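You operate a simulated robot arm through the tools that you are given. There is no shell and no other tool. Be economical: measure what you need, move in short steps, check, and stop when the job is done.

You run a simulated robot arm. Do the job below in one go: nothing can be reset, and whatever is moved stays where it is left.

JOB
Press the viewer button to switch it off.
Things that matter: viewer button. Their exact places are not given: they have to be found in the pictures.

Only the result counts: the job must be done as asked and must still hold three seconds after the hand-in. Knocking over, shifting, dropping, spilling or breaking anything else fails it.

ROBOT AND FRAMES
A 6-joint arm with a two-finger parallel gripper on a trunk, on a base that drives. Base frame: it is fixed to the floor where the robot stands at the start and does not move with it; the origin is under the middle of the robot, x ahead of it, y to its left, z up. Units: m, degrees, N and s.
Its first joint turns from -166.0 to 166.0 degrees. Places, roughly: viewer button [0.5, 0, 0.8]. Payload 4.1 kg.
Tool frame: the origin (TCP) lies between the finger pads and is the grasp point; the fingertips stand 0.023 m ahead of it; z points along the fingers, y is the line along which they close. The gripper opens to 0.094 m. The fingers are 0.038 m wide and 0.01 m thick; the gripper's body (0.054 by 0.096 m) begins 0.039 m behind the TCP.
Orientation is told as [roll, pitch, yaw] about the base's x, y, z axes, in that order, counted from this pose: with the fingers straight down and closing along the base's y, the tool's x points along the base's -x, its y along +y and its z along -z.

CONTROLS
- The arm moves only by the tool play_rows. Its argument "rows" is a list of rows, each an object (a shift or turn left out is 0, a gripper value left out holds the last) with "dr": the turn, a rotation vector about the tool's x, y, z in degrees, a list of three; "translation": the shift along the tool's x, y, z in m, a list of three; "gripper": the opening, from 0 (shut) to 1 (fully open). In form: [{"dr": [ax, ay, az], "translation": [x, y, z], "gripper": gripper}, ...]. A call has 1 to 12 rows; each row shifts and turns the commanded pose from where the row before left it, along the tool's axes as they then stand. Each row takes 0.2 s and may step no farther than 0.05 m and 8.6 degrees from the row before; otherwise, or with a gripper value out of range, the whole call is refused. A pose out of reach is approached as far as the arm can. The call stops where the force on the tool passes 40 N (or 10 N more than at its start, if that is more) or the arm is blocked; 0.2 s more then pass. The fingers move at their own pace (about 0.045 m/s each) and stop on an object; they squeeze with about 33 N. The grip force told is the motor's: it shows also when the fingers shut on nothing. Time passes only in rows, and 0.2 s behind the last, so rows that do not move let the fingers close. The reply holds the time, the measured pose of the TCP, the force on the tool along the base axes, the opening and the grip force, in the units named above and with some noise, and new pictures: "pictures" is both (left out), scene, wrist or none.
- Cameras (640 x 400 px; columns grow to the right, rows downward): "scene" is now at [0.023, 0.1554, 1.439]; the picture's right is [-0.16, -0.99, 0.00], its down [-0.67, 0.10, -0.74] and it looks along [0.73, -0.11, -0.68] (base axes); focal length 252 px, centre (320, 200). "wrist" rides on the gripper at [0.086, 0.016, -0.074] in the tool frame; the picture's right is [-0.18, 0.98, 0.00], its down [-0.58, -0.11, -0.81] and it looks along [-0.79, -0.15, 0.59] (tool axes); focal length 243 px, centre (320, 200).
- slide_trunk(by): slides the trunk up (or, below 0, down) by that many m; the arm and the scene camera ride with it, the base frame stays. It gives what a move gives, with no picture.
- drive_base(legs): drives the robot by 1 to 6 legs, each [ahead, turn to the left] in m and degrees, along the robot's own axes; the way and the turn of a leg run together, so that a leg with both is an arc; at most 1.5 m and 180 degrees a leg. The arm and the cameras ride along, it lands a little off, and it stops where it bumps. It gives what a move gives, and a new picture of the scene camera.
- aim_head(pan, tilt): turns the head with the scene camera to pan (to the left, within 155 degrees either way) and tilt (down, from -29 to 69), counted from straight ahead of the robot. It gives what a move gives, and a new picture of the scene camera.
- locate(camera, pixels): for up to 12 pixels [column, row] of the newest picture of that camera ("zoom" is the newest enlarged one), the place [x, y, z] in the base frame of the surface seen there, good to about 0.002 m. No time passes.
- inspect(camera, box): a new picture of the part [left, top, right, bottom] of that camera's present view, enlarged. No time passes.
- sign_off(): hands the job in; it is judged then, once.

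Go step by step. Measure first, check grasps and placings, and put right what went wrong. The budget is 80 turns and 170 pictures, counting those below and the enlarged ones. Unless the task says otherwise, let go and move clear before handing in, and close with one line.

The tools are called after ">>>" as a command line: name --argument value ..., lists and objects as JSON in quotes. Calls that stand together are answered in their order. play_rows: Moves the arm, as the interface text tells. Its arguments: {"type":"object","properties":{"rows":{"type":"array","items":{"type":"object","properties":{"dr":{"type":"array","items":{"type":"number"}},"translation":{"type":"array","items":{"type":"number"}},"gripper":{"type":"number"}}}},"pictures":{"type":"string","enum":["both","scene","wrist","none"]}},"required":["rows"]} The other tools are called the same way: slide_trunk (by) slides the trunk up or down; drive_base (legs) drives the base; aim_head (pan, tilt) turns the head that bears the scene camera; locate (camera, pixels) gives the place of the surface under pixels of a picture; inspect (camera, box) takes an enlarged picture of a part of a camera's view; sign_off () hands the job in.

At the start:

```text
time_s: 0.0
tcp_pos: [0.4252, 0.0604, 1.0891]
orientation: [0.0, 0.0, 0.1]
force: [-0.1, -0.6, 0.6]
grip_width: 0.094
finger_force: 0.0
trunk travel left (down, up): [-0.4, 0.19]
robot x, y, heading: [0.0022, -0.0027, 0.0]
head pan, tilt: [-8.9, 42.5]
```

scene: 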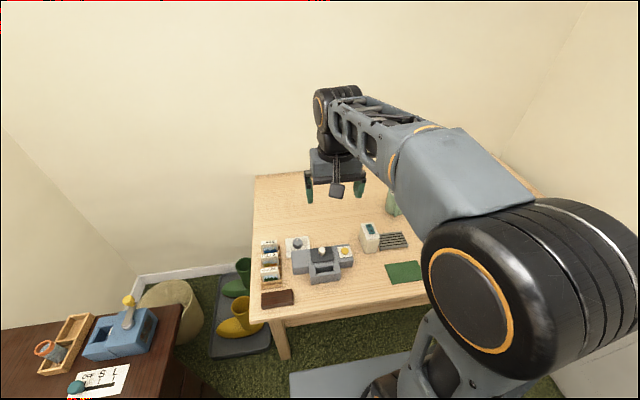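
wrist: 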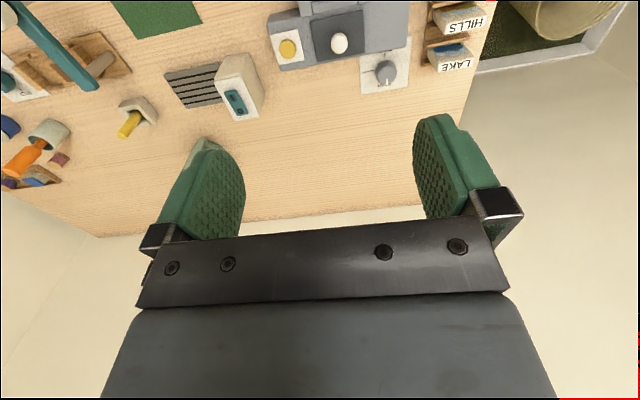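

The scene shows a grey viewer device around (322,258), with a white knob and a yellow button at (345,251). I'll enlarge both views to identify the viewer button.

>>> inspect --camera "scene" --box '[250, 220, 430, 320]'

>>> inspect --camera "wrist" --box '[160, 0, 500, 150]'

```text
3.56 times, centred on (340, 270) of scene
```

zoom: 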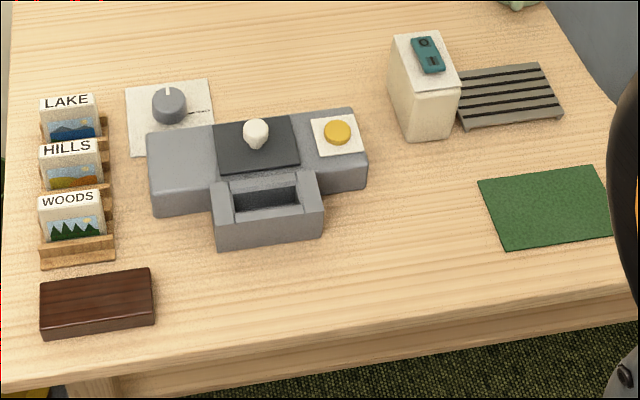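

```text
1.88 times, centred on (330, 75) of wrist
```

zoom: 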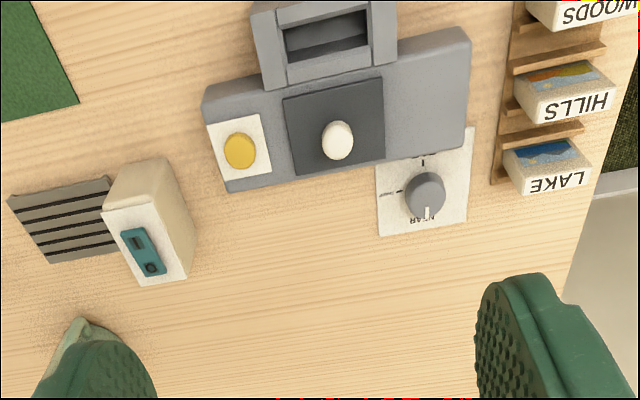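

The yellow round button on the white plate of the viewer (zoom 240,150) is the target. The white bulb beside it looks like a lever. I'll measure both and the surroundings.

>>> locate --camera "zoom" --pixels '[[240, 145], [229, 150], [250, 150], [240, 165], [262, 160], [216, 132], [337, 135], [338, 155], [300, 130], [145, 170], [240, 185]]'

>>> locate --camera "scene" --pixels '[[345, 251], [345, 249], [345, 253], [342, 251], [348, 251], [322, 250], [322, 256], [366, 226]]'

```text
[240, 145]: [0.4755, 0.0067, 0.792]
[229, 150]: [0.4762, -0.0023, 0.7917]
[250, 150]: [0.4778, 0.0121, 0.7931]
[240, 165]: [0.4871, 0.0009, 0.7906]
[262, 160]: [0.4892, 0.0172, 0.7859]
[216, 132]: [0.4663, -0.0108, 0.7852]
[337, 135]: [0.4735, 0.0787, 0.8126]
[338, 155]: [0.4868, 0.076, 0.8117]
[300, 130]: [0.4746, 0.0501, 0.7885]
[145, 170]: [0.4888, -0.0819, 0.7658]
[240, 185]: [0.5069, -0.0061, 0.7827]
```

```text
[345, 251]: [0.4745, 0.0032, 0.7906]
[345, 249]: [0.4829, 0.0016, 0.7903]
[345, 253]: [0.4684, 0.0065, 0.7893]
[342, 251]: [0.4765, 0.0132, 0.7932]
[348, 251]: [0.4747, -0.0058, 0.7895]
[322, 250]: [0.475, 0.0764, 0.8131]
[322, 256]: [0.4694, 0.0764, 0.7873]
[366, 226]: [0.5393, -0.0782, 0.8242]
```

Both cameras agree: button centre about (0.477, 0.004), top z≈0.792, plate 0.785; lever at y≈0.077. I'll shut the gripper, move above it, and stop with fingertips about 3 cm above.

>>> play_rows --rows '[{"translation": [-0.026, -0.028, 0], "gripper": 0}, {"translation": [-0.026, -0.028, 0]}, {"translation": [0, 0, 0.04]}, {"translation": [0, 0, 0.04]}, {"translation": [0, 0, 0.04]}, {"translation": [0, 0, 0.04]}, {"translation": [0, 0, 0.03]}, {"translation": [0, 0, 0.03]}, {"translation": [0, 0, 0.026]}, {}]'

```text
time_s: 2.2
tcp_pos: [0.4779, 0.0045, 0.8425]
orientation: [0.0, -0.1, 0.0]
force: [0.0, -0.8, -0.7]
grip_width: 0.0
finger_force: 33.2
trunk travel left (down, up): [-0.4, 0.19]
robot x, y, heading: [-0.0015, -0.0006, 0.1]
head pan, tilt: [-8.9, 42.5]
```

scene: 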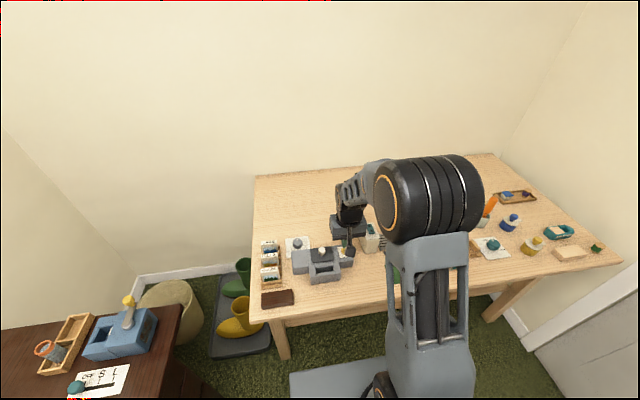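
wrist: 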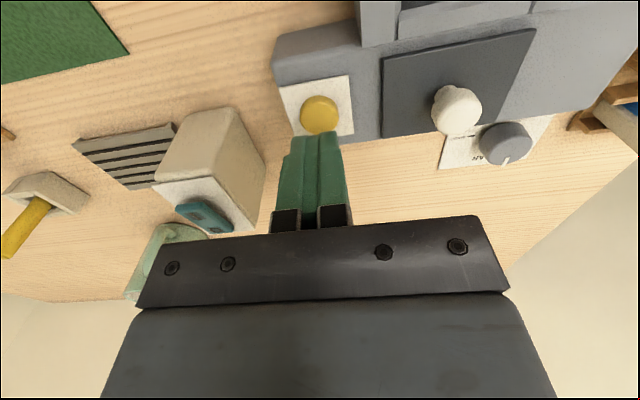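

Closed fingertips hang just above the yellow button (wrist 319,114). I'll re-measure the button from close up before pressing.

>>> locate --camera "wrist" --pixels '[[319, 112], [302, 113], [336, 113], [319, 98], [319, 127], [290, 90], [345, 85], [318, 140], [350, 130]]'

>>> inspect --camera "wrist" --box '[240, 50, 400, 150]'

```text
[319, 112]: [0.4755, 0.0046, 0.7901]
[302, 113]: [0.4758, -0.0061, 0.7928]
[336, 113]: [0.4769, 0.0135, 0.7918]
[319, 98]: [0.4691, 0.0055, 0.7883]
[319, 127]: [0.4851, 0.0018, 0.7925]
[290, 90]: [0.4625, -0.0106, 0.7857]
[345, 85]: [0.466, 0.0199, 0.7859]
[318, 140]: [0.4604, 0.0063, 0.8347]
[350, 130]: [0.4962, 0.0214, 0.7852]
```

```text
4.00 times, centred on (320, 100) of wrist
```

zoom: 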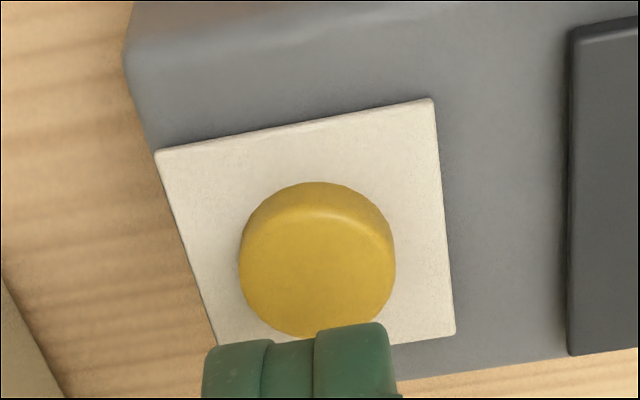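

Centre confirmed at (0.477, 0.004), directly under the fingertips (gap ≈ 27 mm). I'll go down to just above it, then press in small steps.

>>> play_rows --rows '[{"translation": [0, 0, 0.015]}, {"translation": [0, 0, 0.008]}, {"translation": [0, 0, 0.002]}, {"translation": [0, 0, 0.002]}, {"translation": [0, 0, 0.002]}, {}]'

```text
time_s: 3.6
tcp_pos: [0.4781, 0.0036, 0.8141]
orientation: [-0.1, 0.0, 0.0]
force: [0.3, -0.4, -0.2]
grip_width: 0.0
finger_force: 33.5
trunk travel left (down, up): [-0.4, 0.19]
robot x, y, heading: [-0.0054, -0.0012, 0.1]
head pan, tilt: [-8.9, 42.5]
```

scene: 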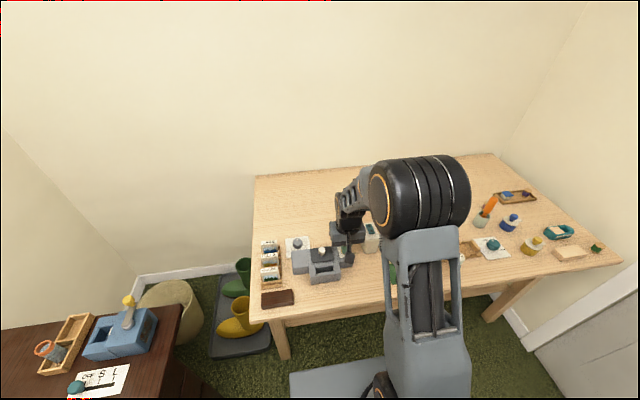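
wrist: 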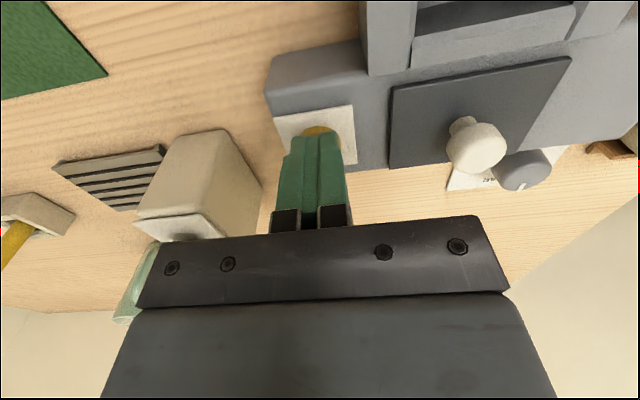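

Fingertips are at z≈0.791, just at the button top with no force yet. I'll press on in small steps.

>>> play_rows --rows '[{"translation": [0, 0, 0.002]}, {"translation": [0, 0, 0.001]}, {}]' --pictures "wrist"

```text
time_s: 4.4
tcp_pos: [0.4766, 0.0037, 0.8124]
orientation: [0.0, 0.0, -0.1]
force: [0.6, -0.1, 2.6]
grip_width: 0.0001
finger_force: 32.9
trunk travel left (down, up): [-0.4, 0.19]
robot x, y, heading: [-0.0007, -0.0016, -0.2]
head pan, tilt: [-8.9, 42.5]
```

wrist: 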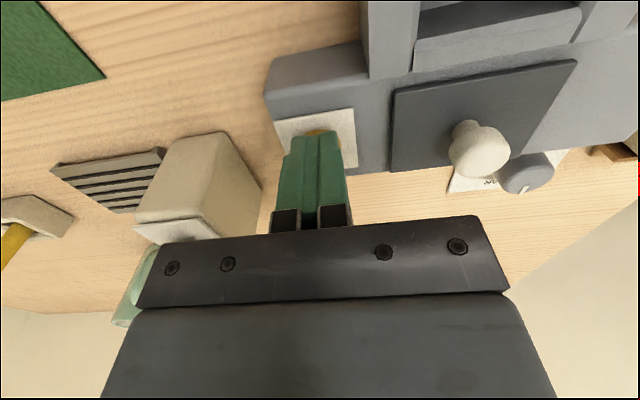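

Contact: 2.6 N with the tips around 0.789. I'll press a little further, watching the force.

>>> play_rows --rows '[{"translation": [0, 0, 0.001]}, {"translation": [0, 0, 0.001]}, {}]' --pictures "wrist"

```text
time_s: 5.2
tcp_pos: [0.4769, 0.0036, 0.8102]
orientation: [0.1, 0.0, 0.1]
force: [0.2, 0.1, 8.5]
grip_width: 0.0
finger_force: 32.6
trunk travel left (down, up): [-0.4, 0.19]
robot x, y, heading: [-0.0012, 0.0013, -0.1]
head pan, tilt: [-8.9, 42.5]
```

wrist: 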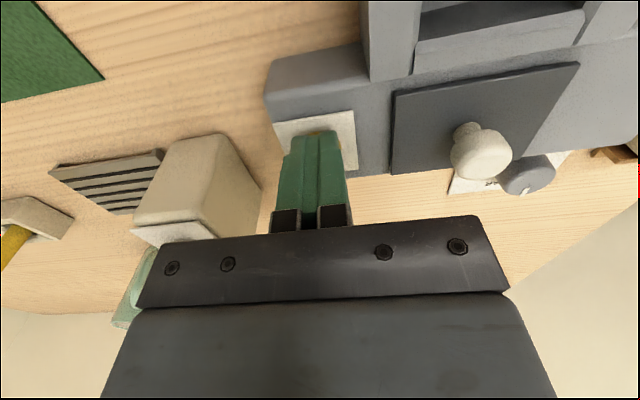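

Force rises to 8.5 N and the button is sinking. I'll go on until it bottoms out.

>>> play_rows --rows '[{"translation": [0, 0, 0.001]}, {"translation": [0, 0, 0.001]}, {}]' --pictures "wrist"

```text
time_s: 6.0
tcp_pos: [0.4769, 0.0041, 0.8072]
orientation: [0.0, -0.1, -0.1]
force: [0.0, -3.0, 15.0]
grip_width: 0.0002
finger_force: 32.6
trunk travel left (down, up): [-0.4, 0.19]
robot x, y, heading: [0.0011, -0.0023, 0.2]
head pan, tilt: [-8.9, 42.5]
```

wrist: 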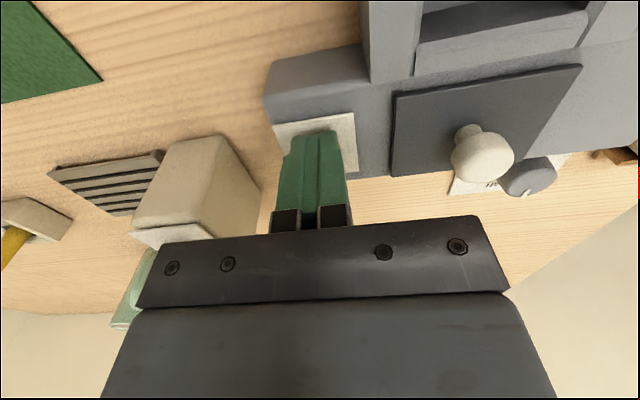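

Tips are at ≈0.784–0.786, level with the plate, at 15 N with a slight sideways force, so the plate may be touched. One more millimetre to confirm the stop, then lift off and look.

>>> play_rows --rows '[{"translation": [0, 0, 0.001]}, {}]' --pictures "none"

>>> play_rows --rows '[{"translation": [0, 0, -0.01]}, {"translation": [0, 0, -0.03]}, {"translation": [0, 0, -0.04]}, {}]'

>>> inspect --camera "wrist" --box '[240, 0, 500, 170]'

>>> inspect --camera "scene" --box '[250, 220, 430, 320]'

```text
time_s: 6.6
tcp_pos: [0.4787, 0.003, 0.8061]
orientation: [0.1, -0.1, 0.0]
force: [-1.5, -3.2, 20.6]
grip_width: 0.0001
finger_force: 33.0
trunk travel left (down, up): [-0.4, 0.19]
robot x, y, heading: [-0.0001, 0.0006, 0.1]
head pan, tilt: [-8.9, 42.5]
```

```text
time_s: 7.6
tcp_pos: [0.4771, 0.0052, 0.8853]
orientation: [0.0, 0.0, 0.0]
force: [-0.4, 0.3, -0.2]
grip_width: 0.0
finger_force: 33.2
trunk travel left (down, up): [-0.4, 0.19]
robot x, y, heading: [-0.0027, 0.0016, -0.1]
head pan, tilt: [-8.9, 42.5]
```

scene: 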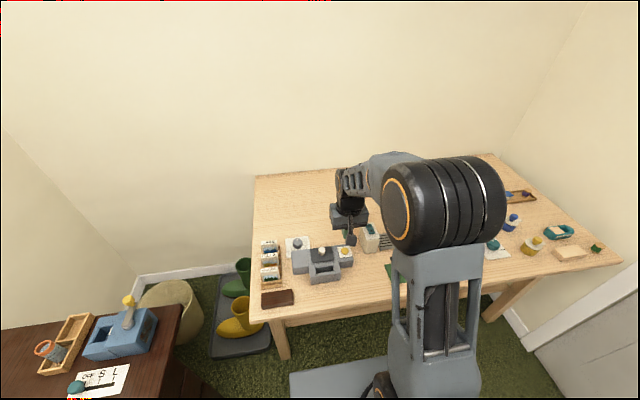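
wrist: 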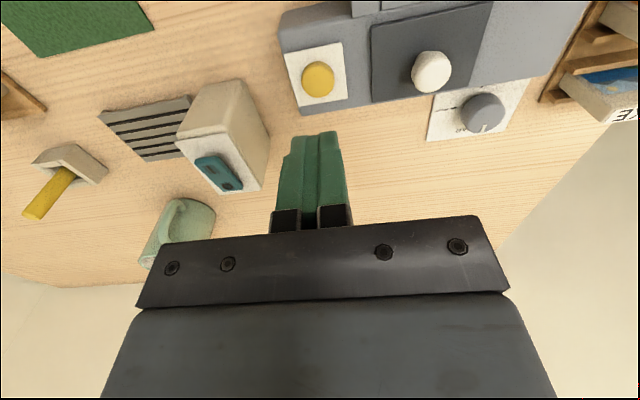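

```text
2.35 times, centred on (370, 85) of wrist
```

zoom: 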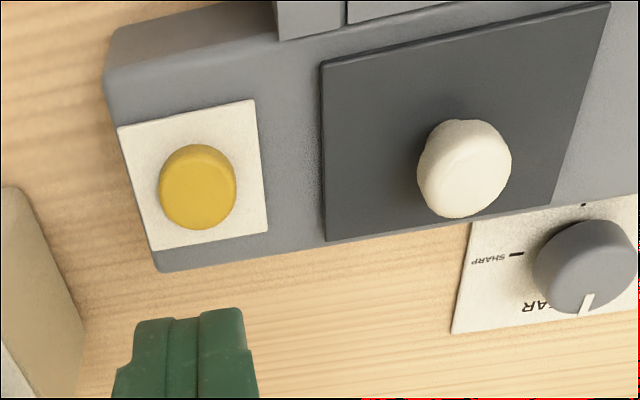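

```text
3.56 times, centred on (340, 270) of scene
```

zoom: 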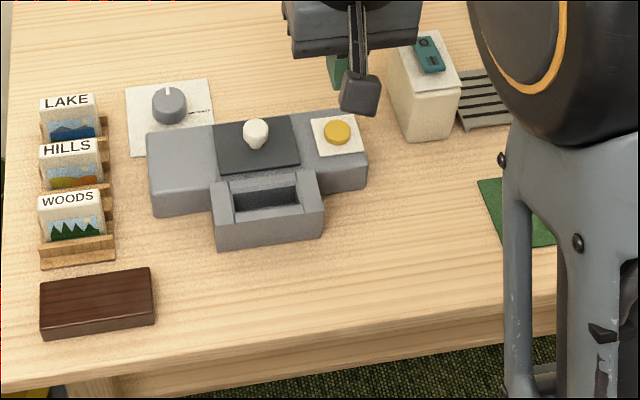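

The button sprang back after a press of full travel, and nothing else moved. The white bulb looked flat and bright before (first wrist zoom) and now looks shaded cream; I'll look closely to judge whether the lamp is off.

>>> inspect --camera "scene" --box '[302, 238, 362, 276]'

>>> inspect --camera "wrist" --box '[392, 40, 472, 90]'

>>> locate --camera "wrist" --pixels '[[319, 79], [310, 79], [328, 79], [319, 90], [300, 60]]'

```text
10.53 times, centred on (332, 257) of scene
```

zoom: 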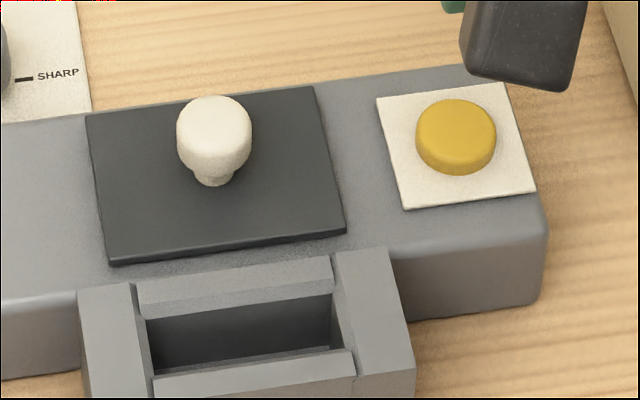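

```text
8.00 times, centred on (432, 65) of wrist
```

zoom: 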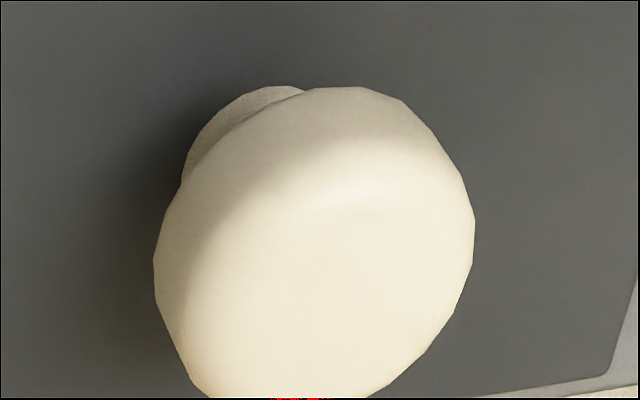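

```text
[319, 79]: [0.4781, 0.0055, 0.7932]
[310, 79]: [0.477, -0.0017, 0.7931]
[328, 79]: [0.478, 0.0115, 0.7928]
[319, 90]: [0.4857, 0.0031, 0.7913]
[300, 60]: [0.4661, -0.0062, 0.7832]
```

The white item is just a knob, not an indicator. I'll check the cream box with the teal panel and the slot for any sign of state.

>>> inspect --camera "wrist" --box '[160, 75, 280, 200]'

>>> inspect --camera "scene" --box '[350, 215, 414, 255]'

```text
3.20 times, centred on (220, 138) of wrist
```

zoom: 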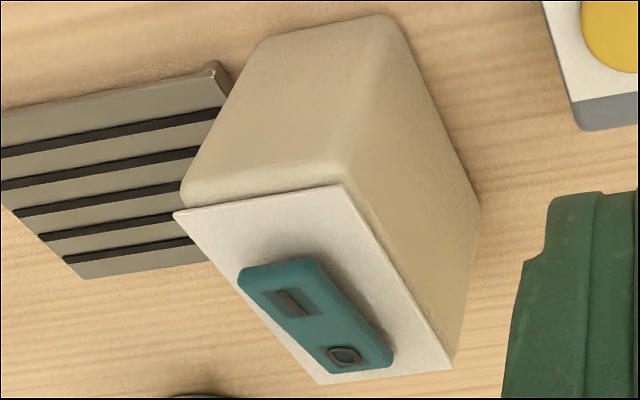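

```text
10.00 times, centred on (382, 235) of scene
```

zoom: 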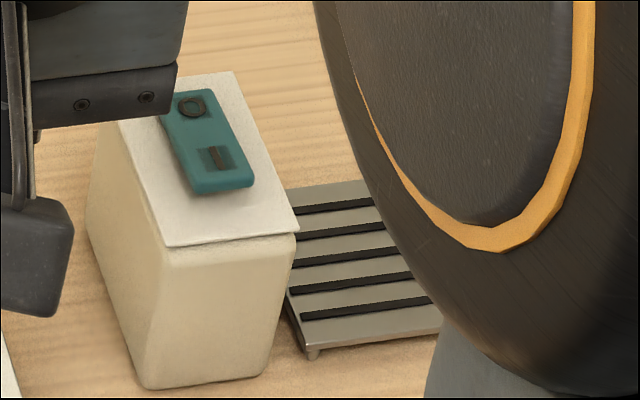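

Pressing the viewer's yellow button took it flush with its plate at about 20 N. It sprang back, and nothing else was touched. The teal rocker belongs to another device. The hand is about 7 cm clear, and a second press could switch the viewer back on, so I'm handing in now.

>>> sign_off

```text
The job is handed in.
```

I pressed the viewer's yellow button once, down to its plate, then moved the hand clear and handed in. Nothing else shifted in the pictures, but the viewer shows no on/off light, so I couldn't see for certain that it switched off.
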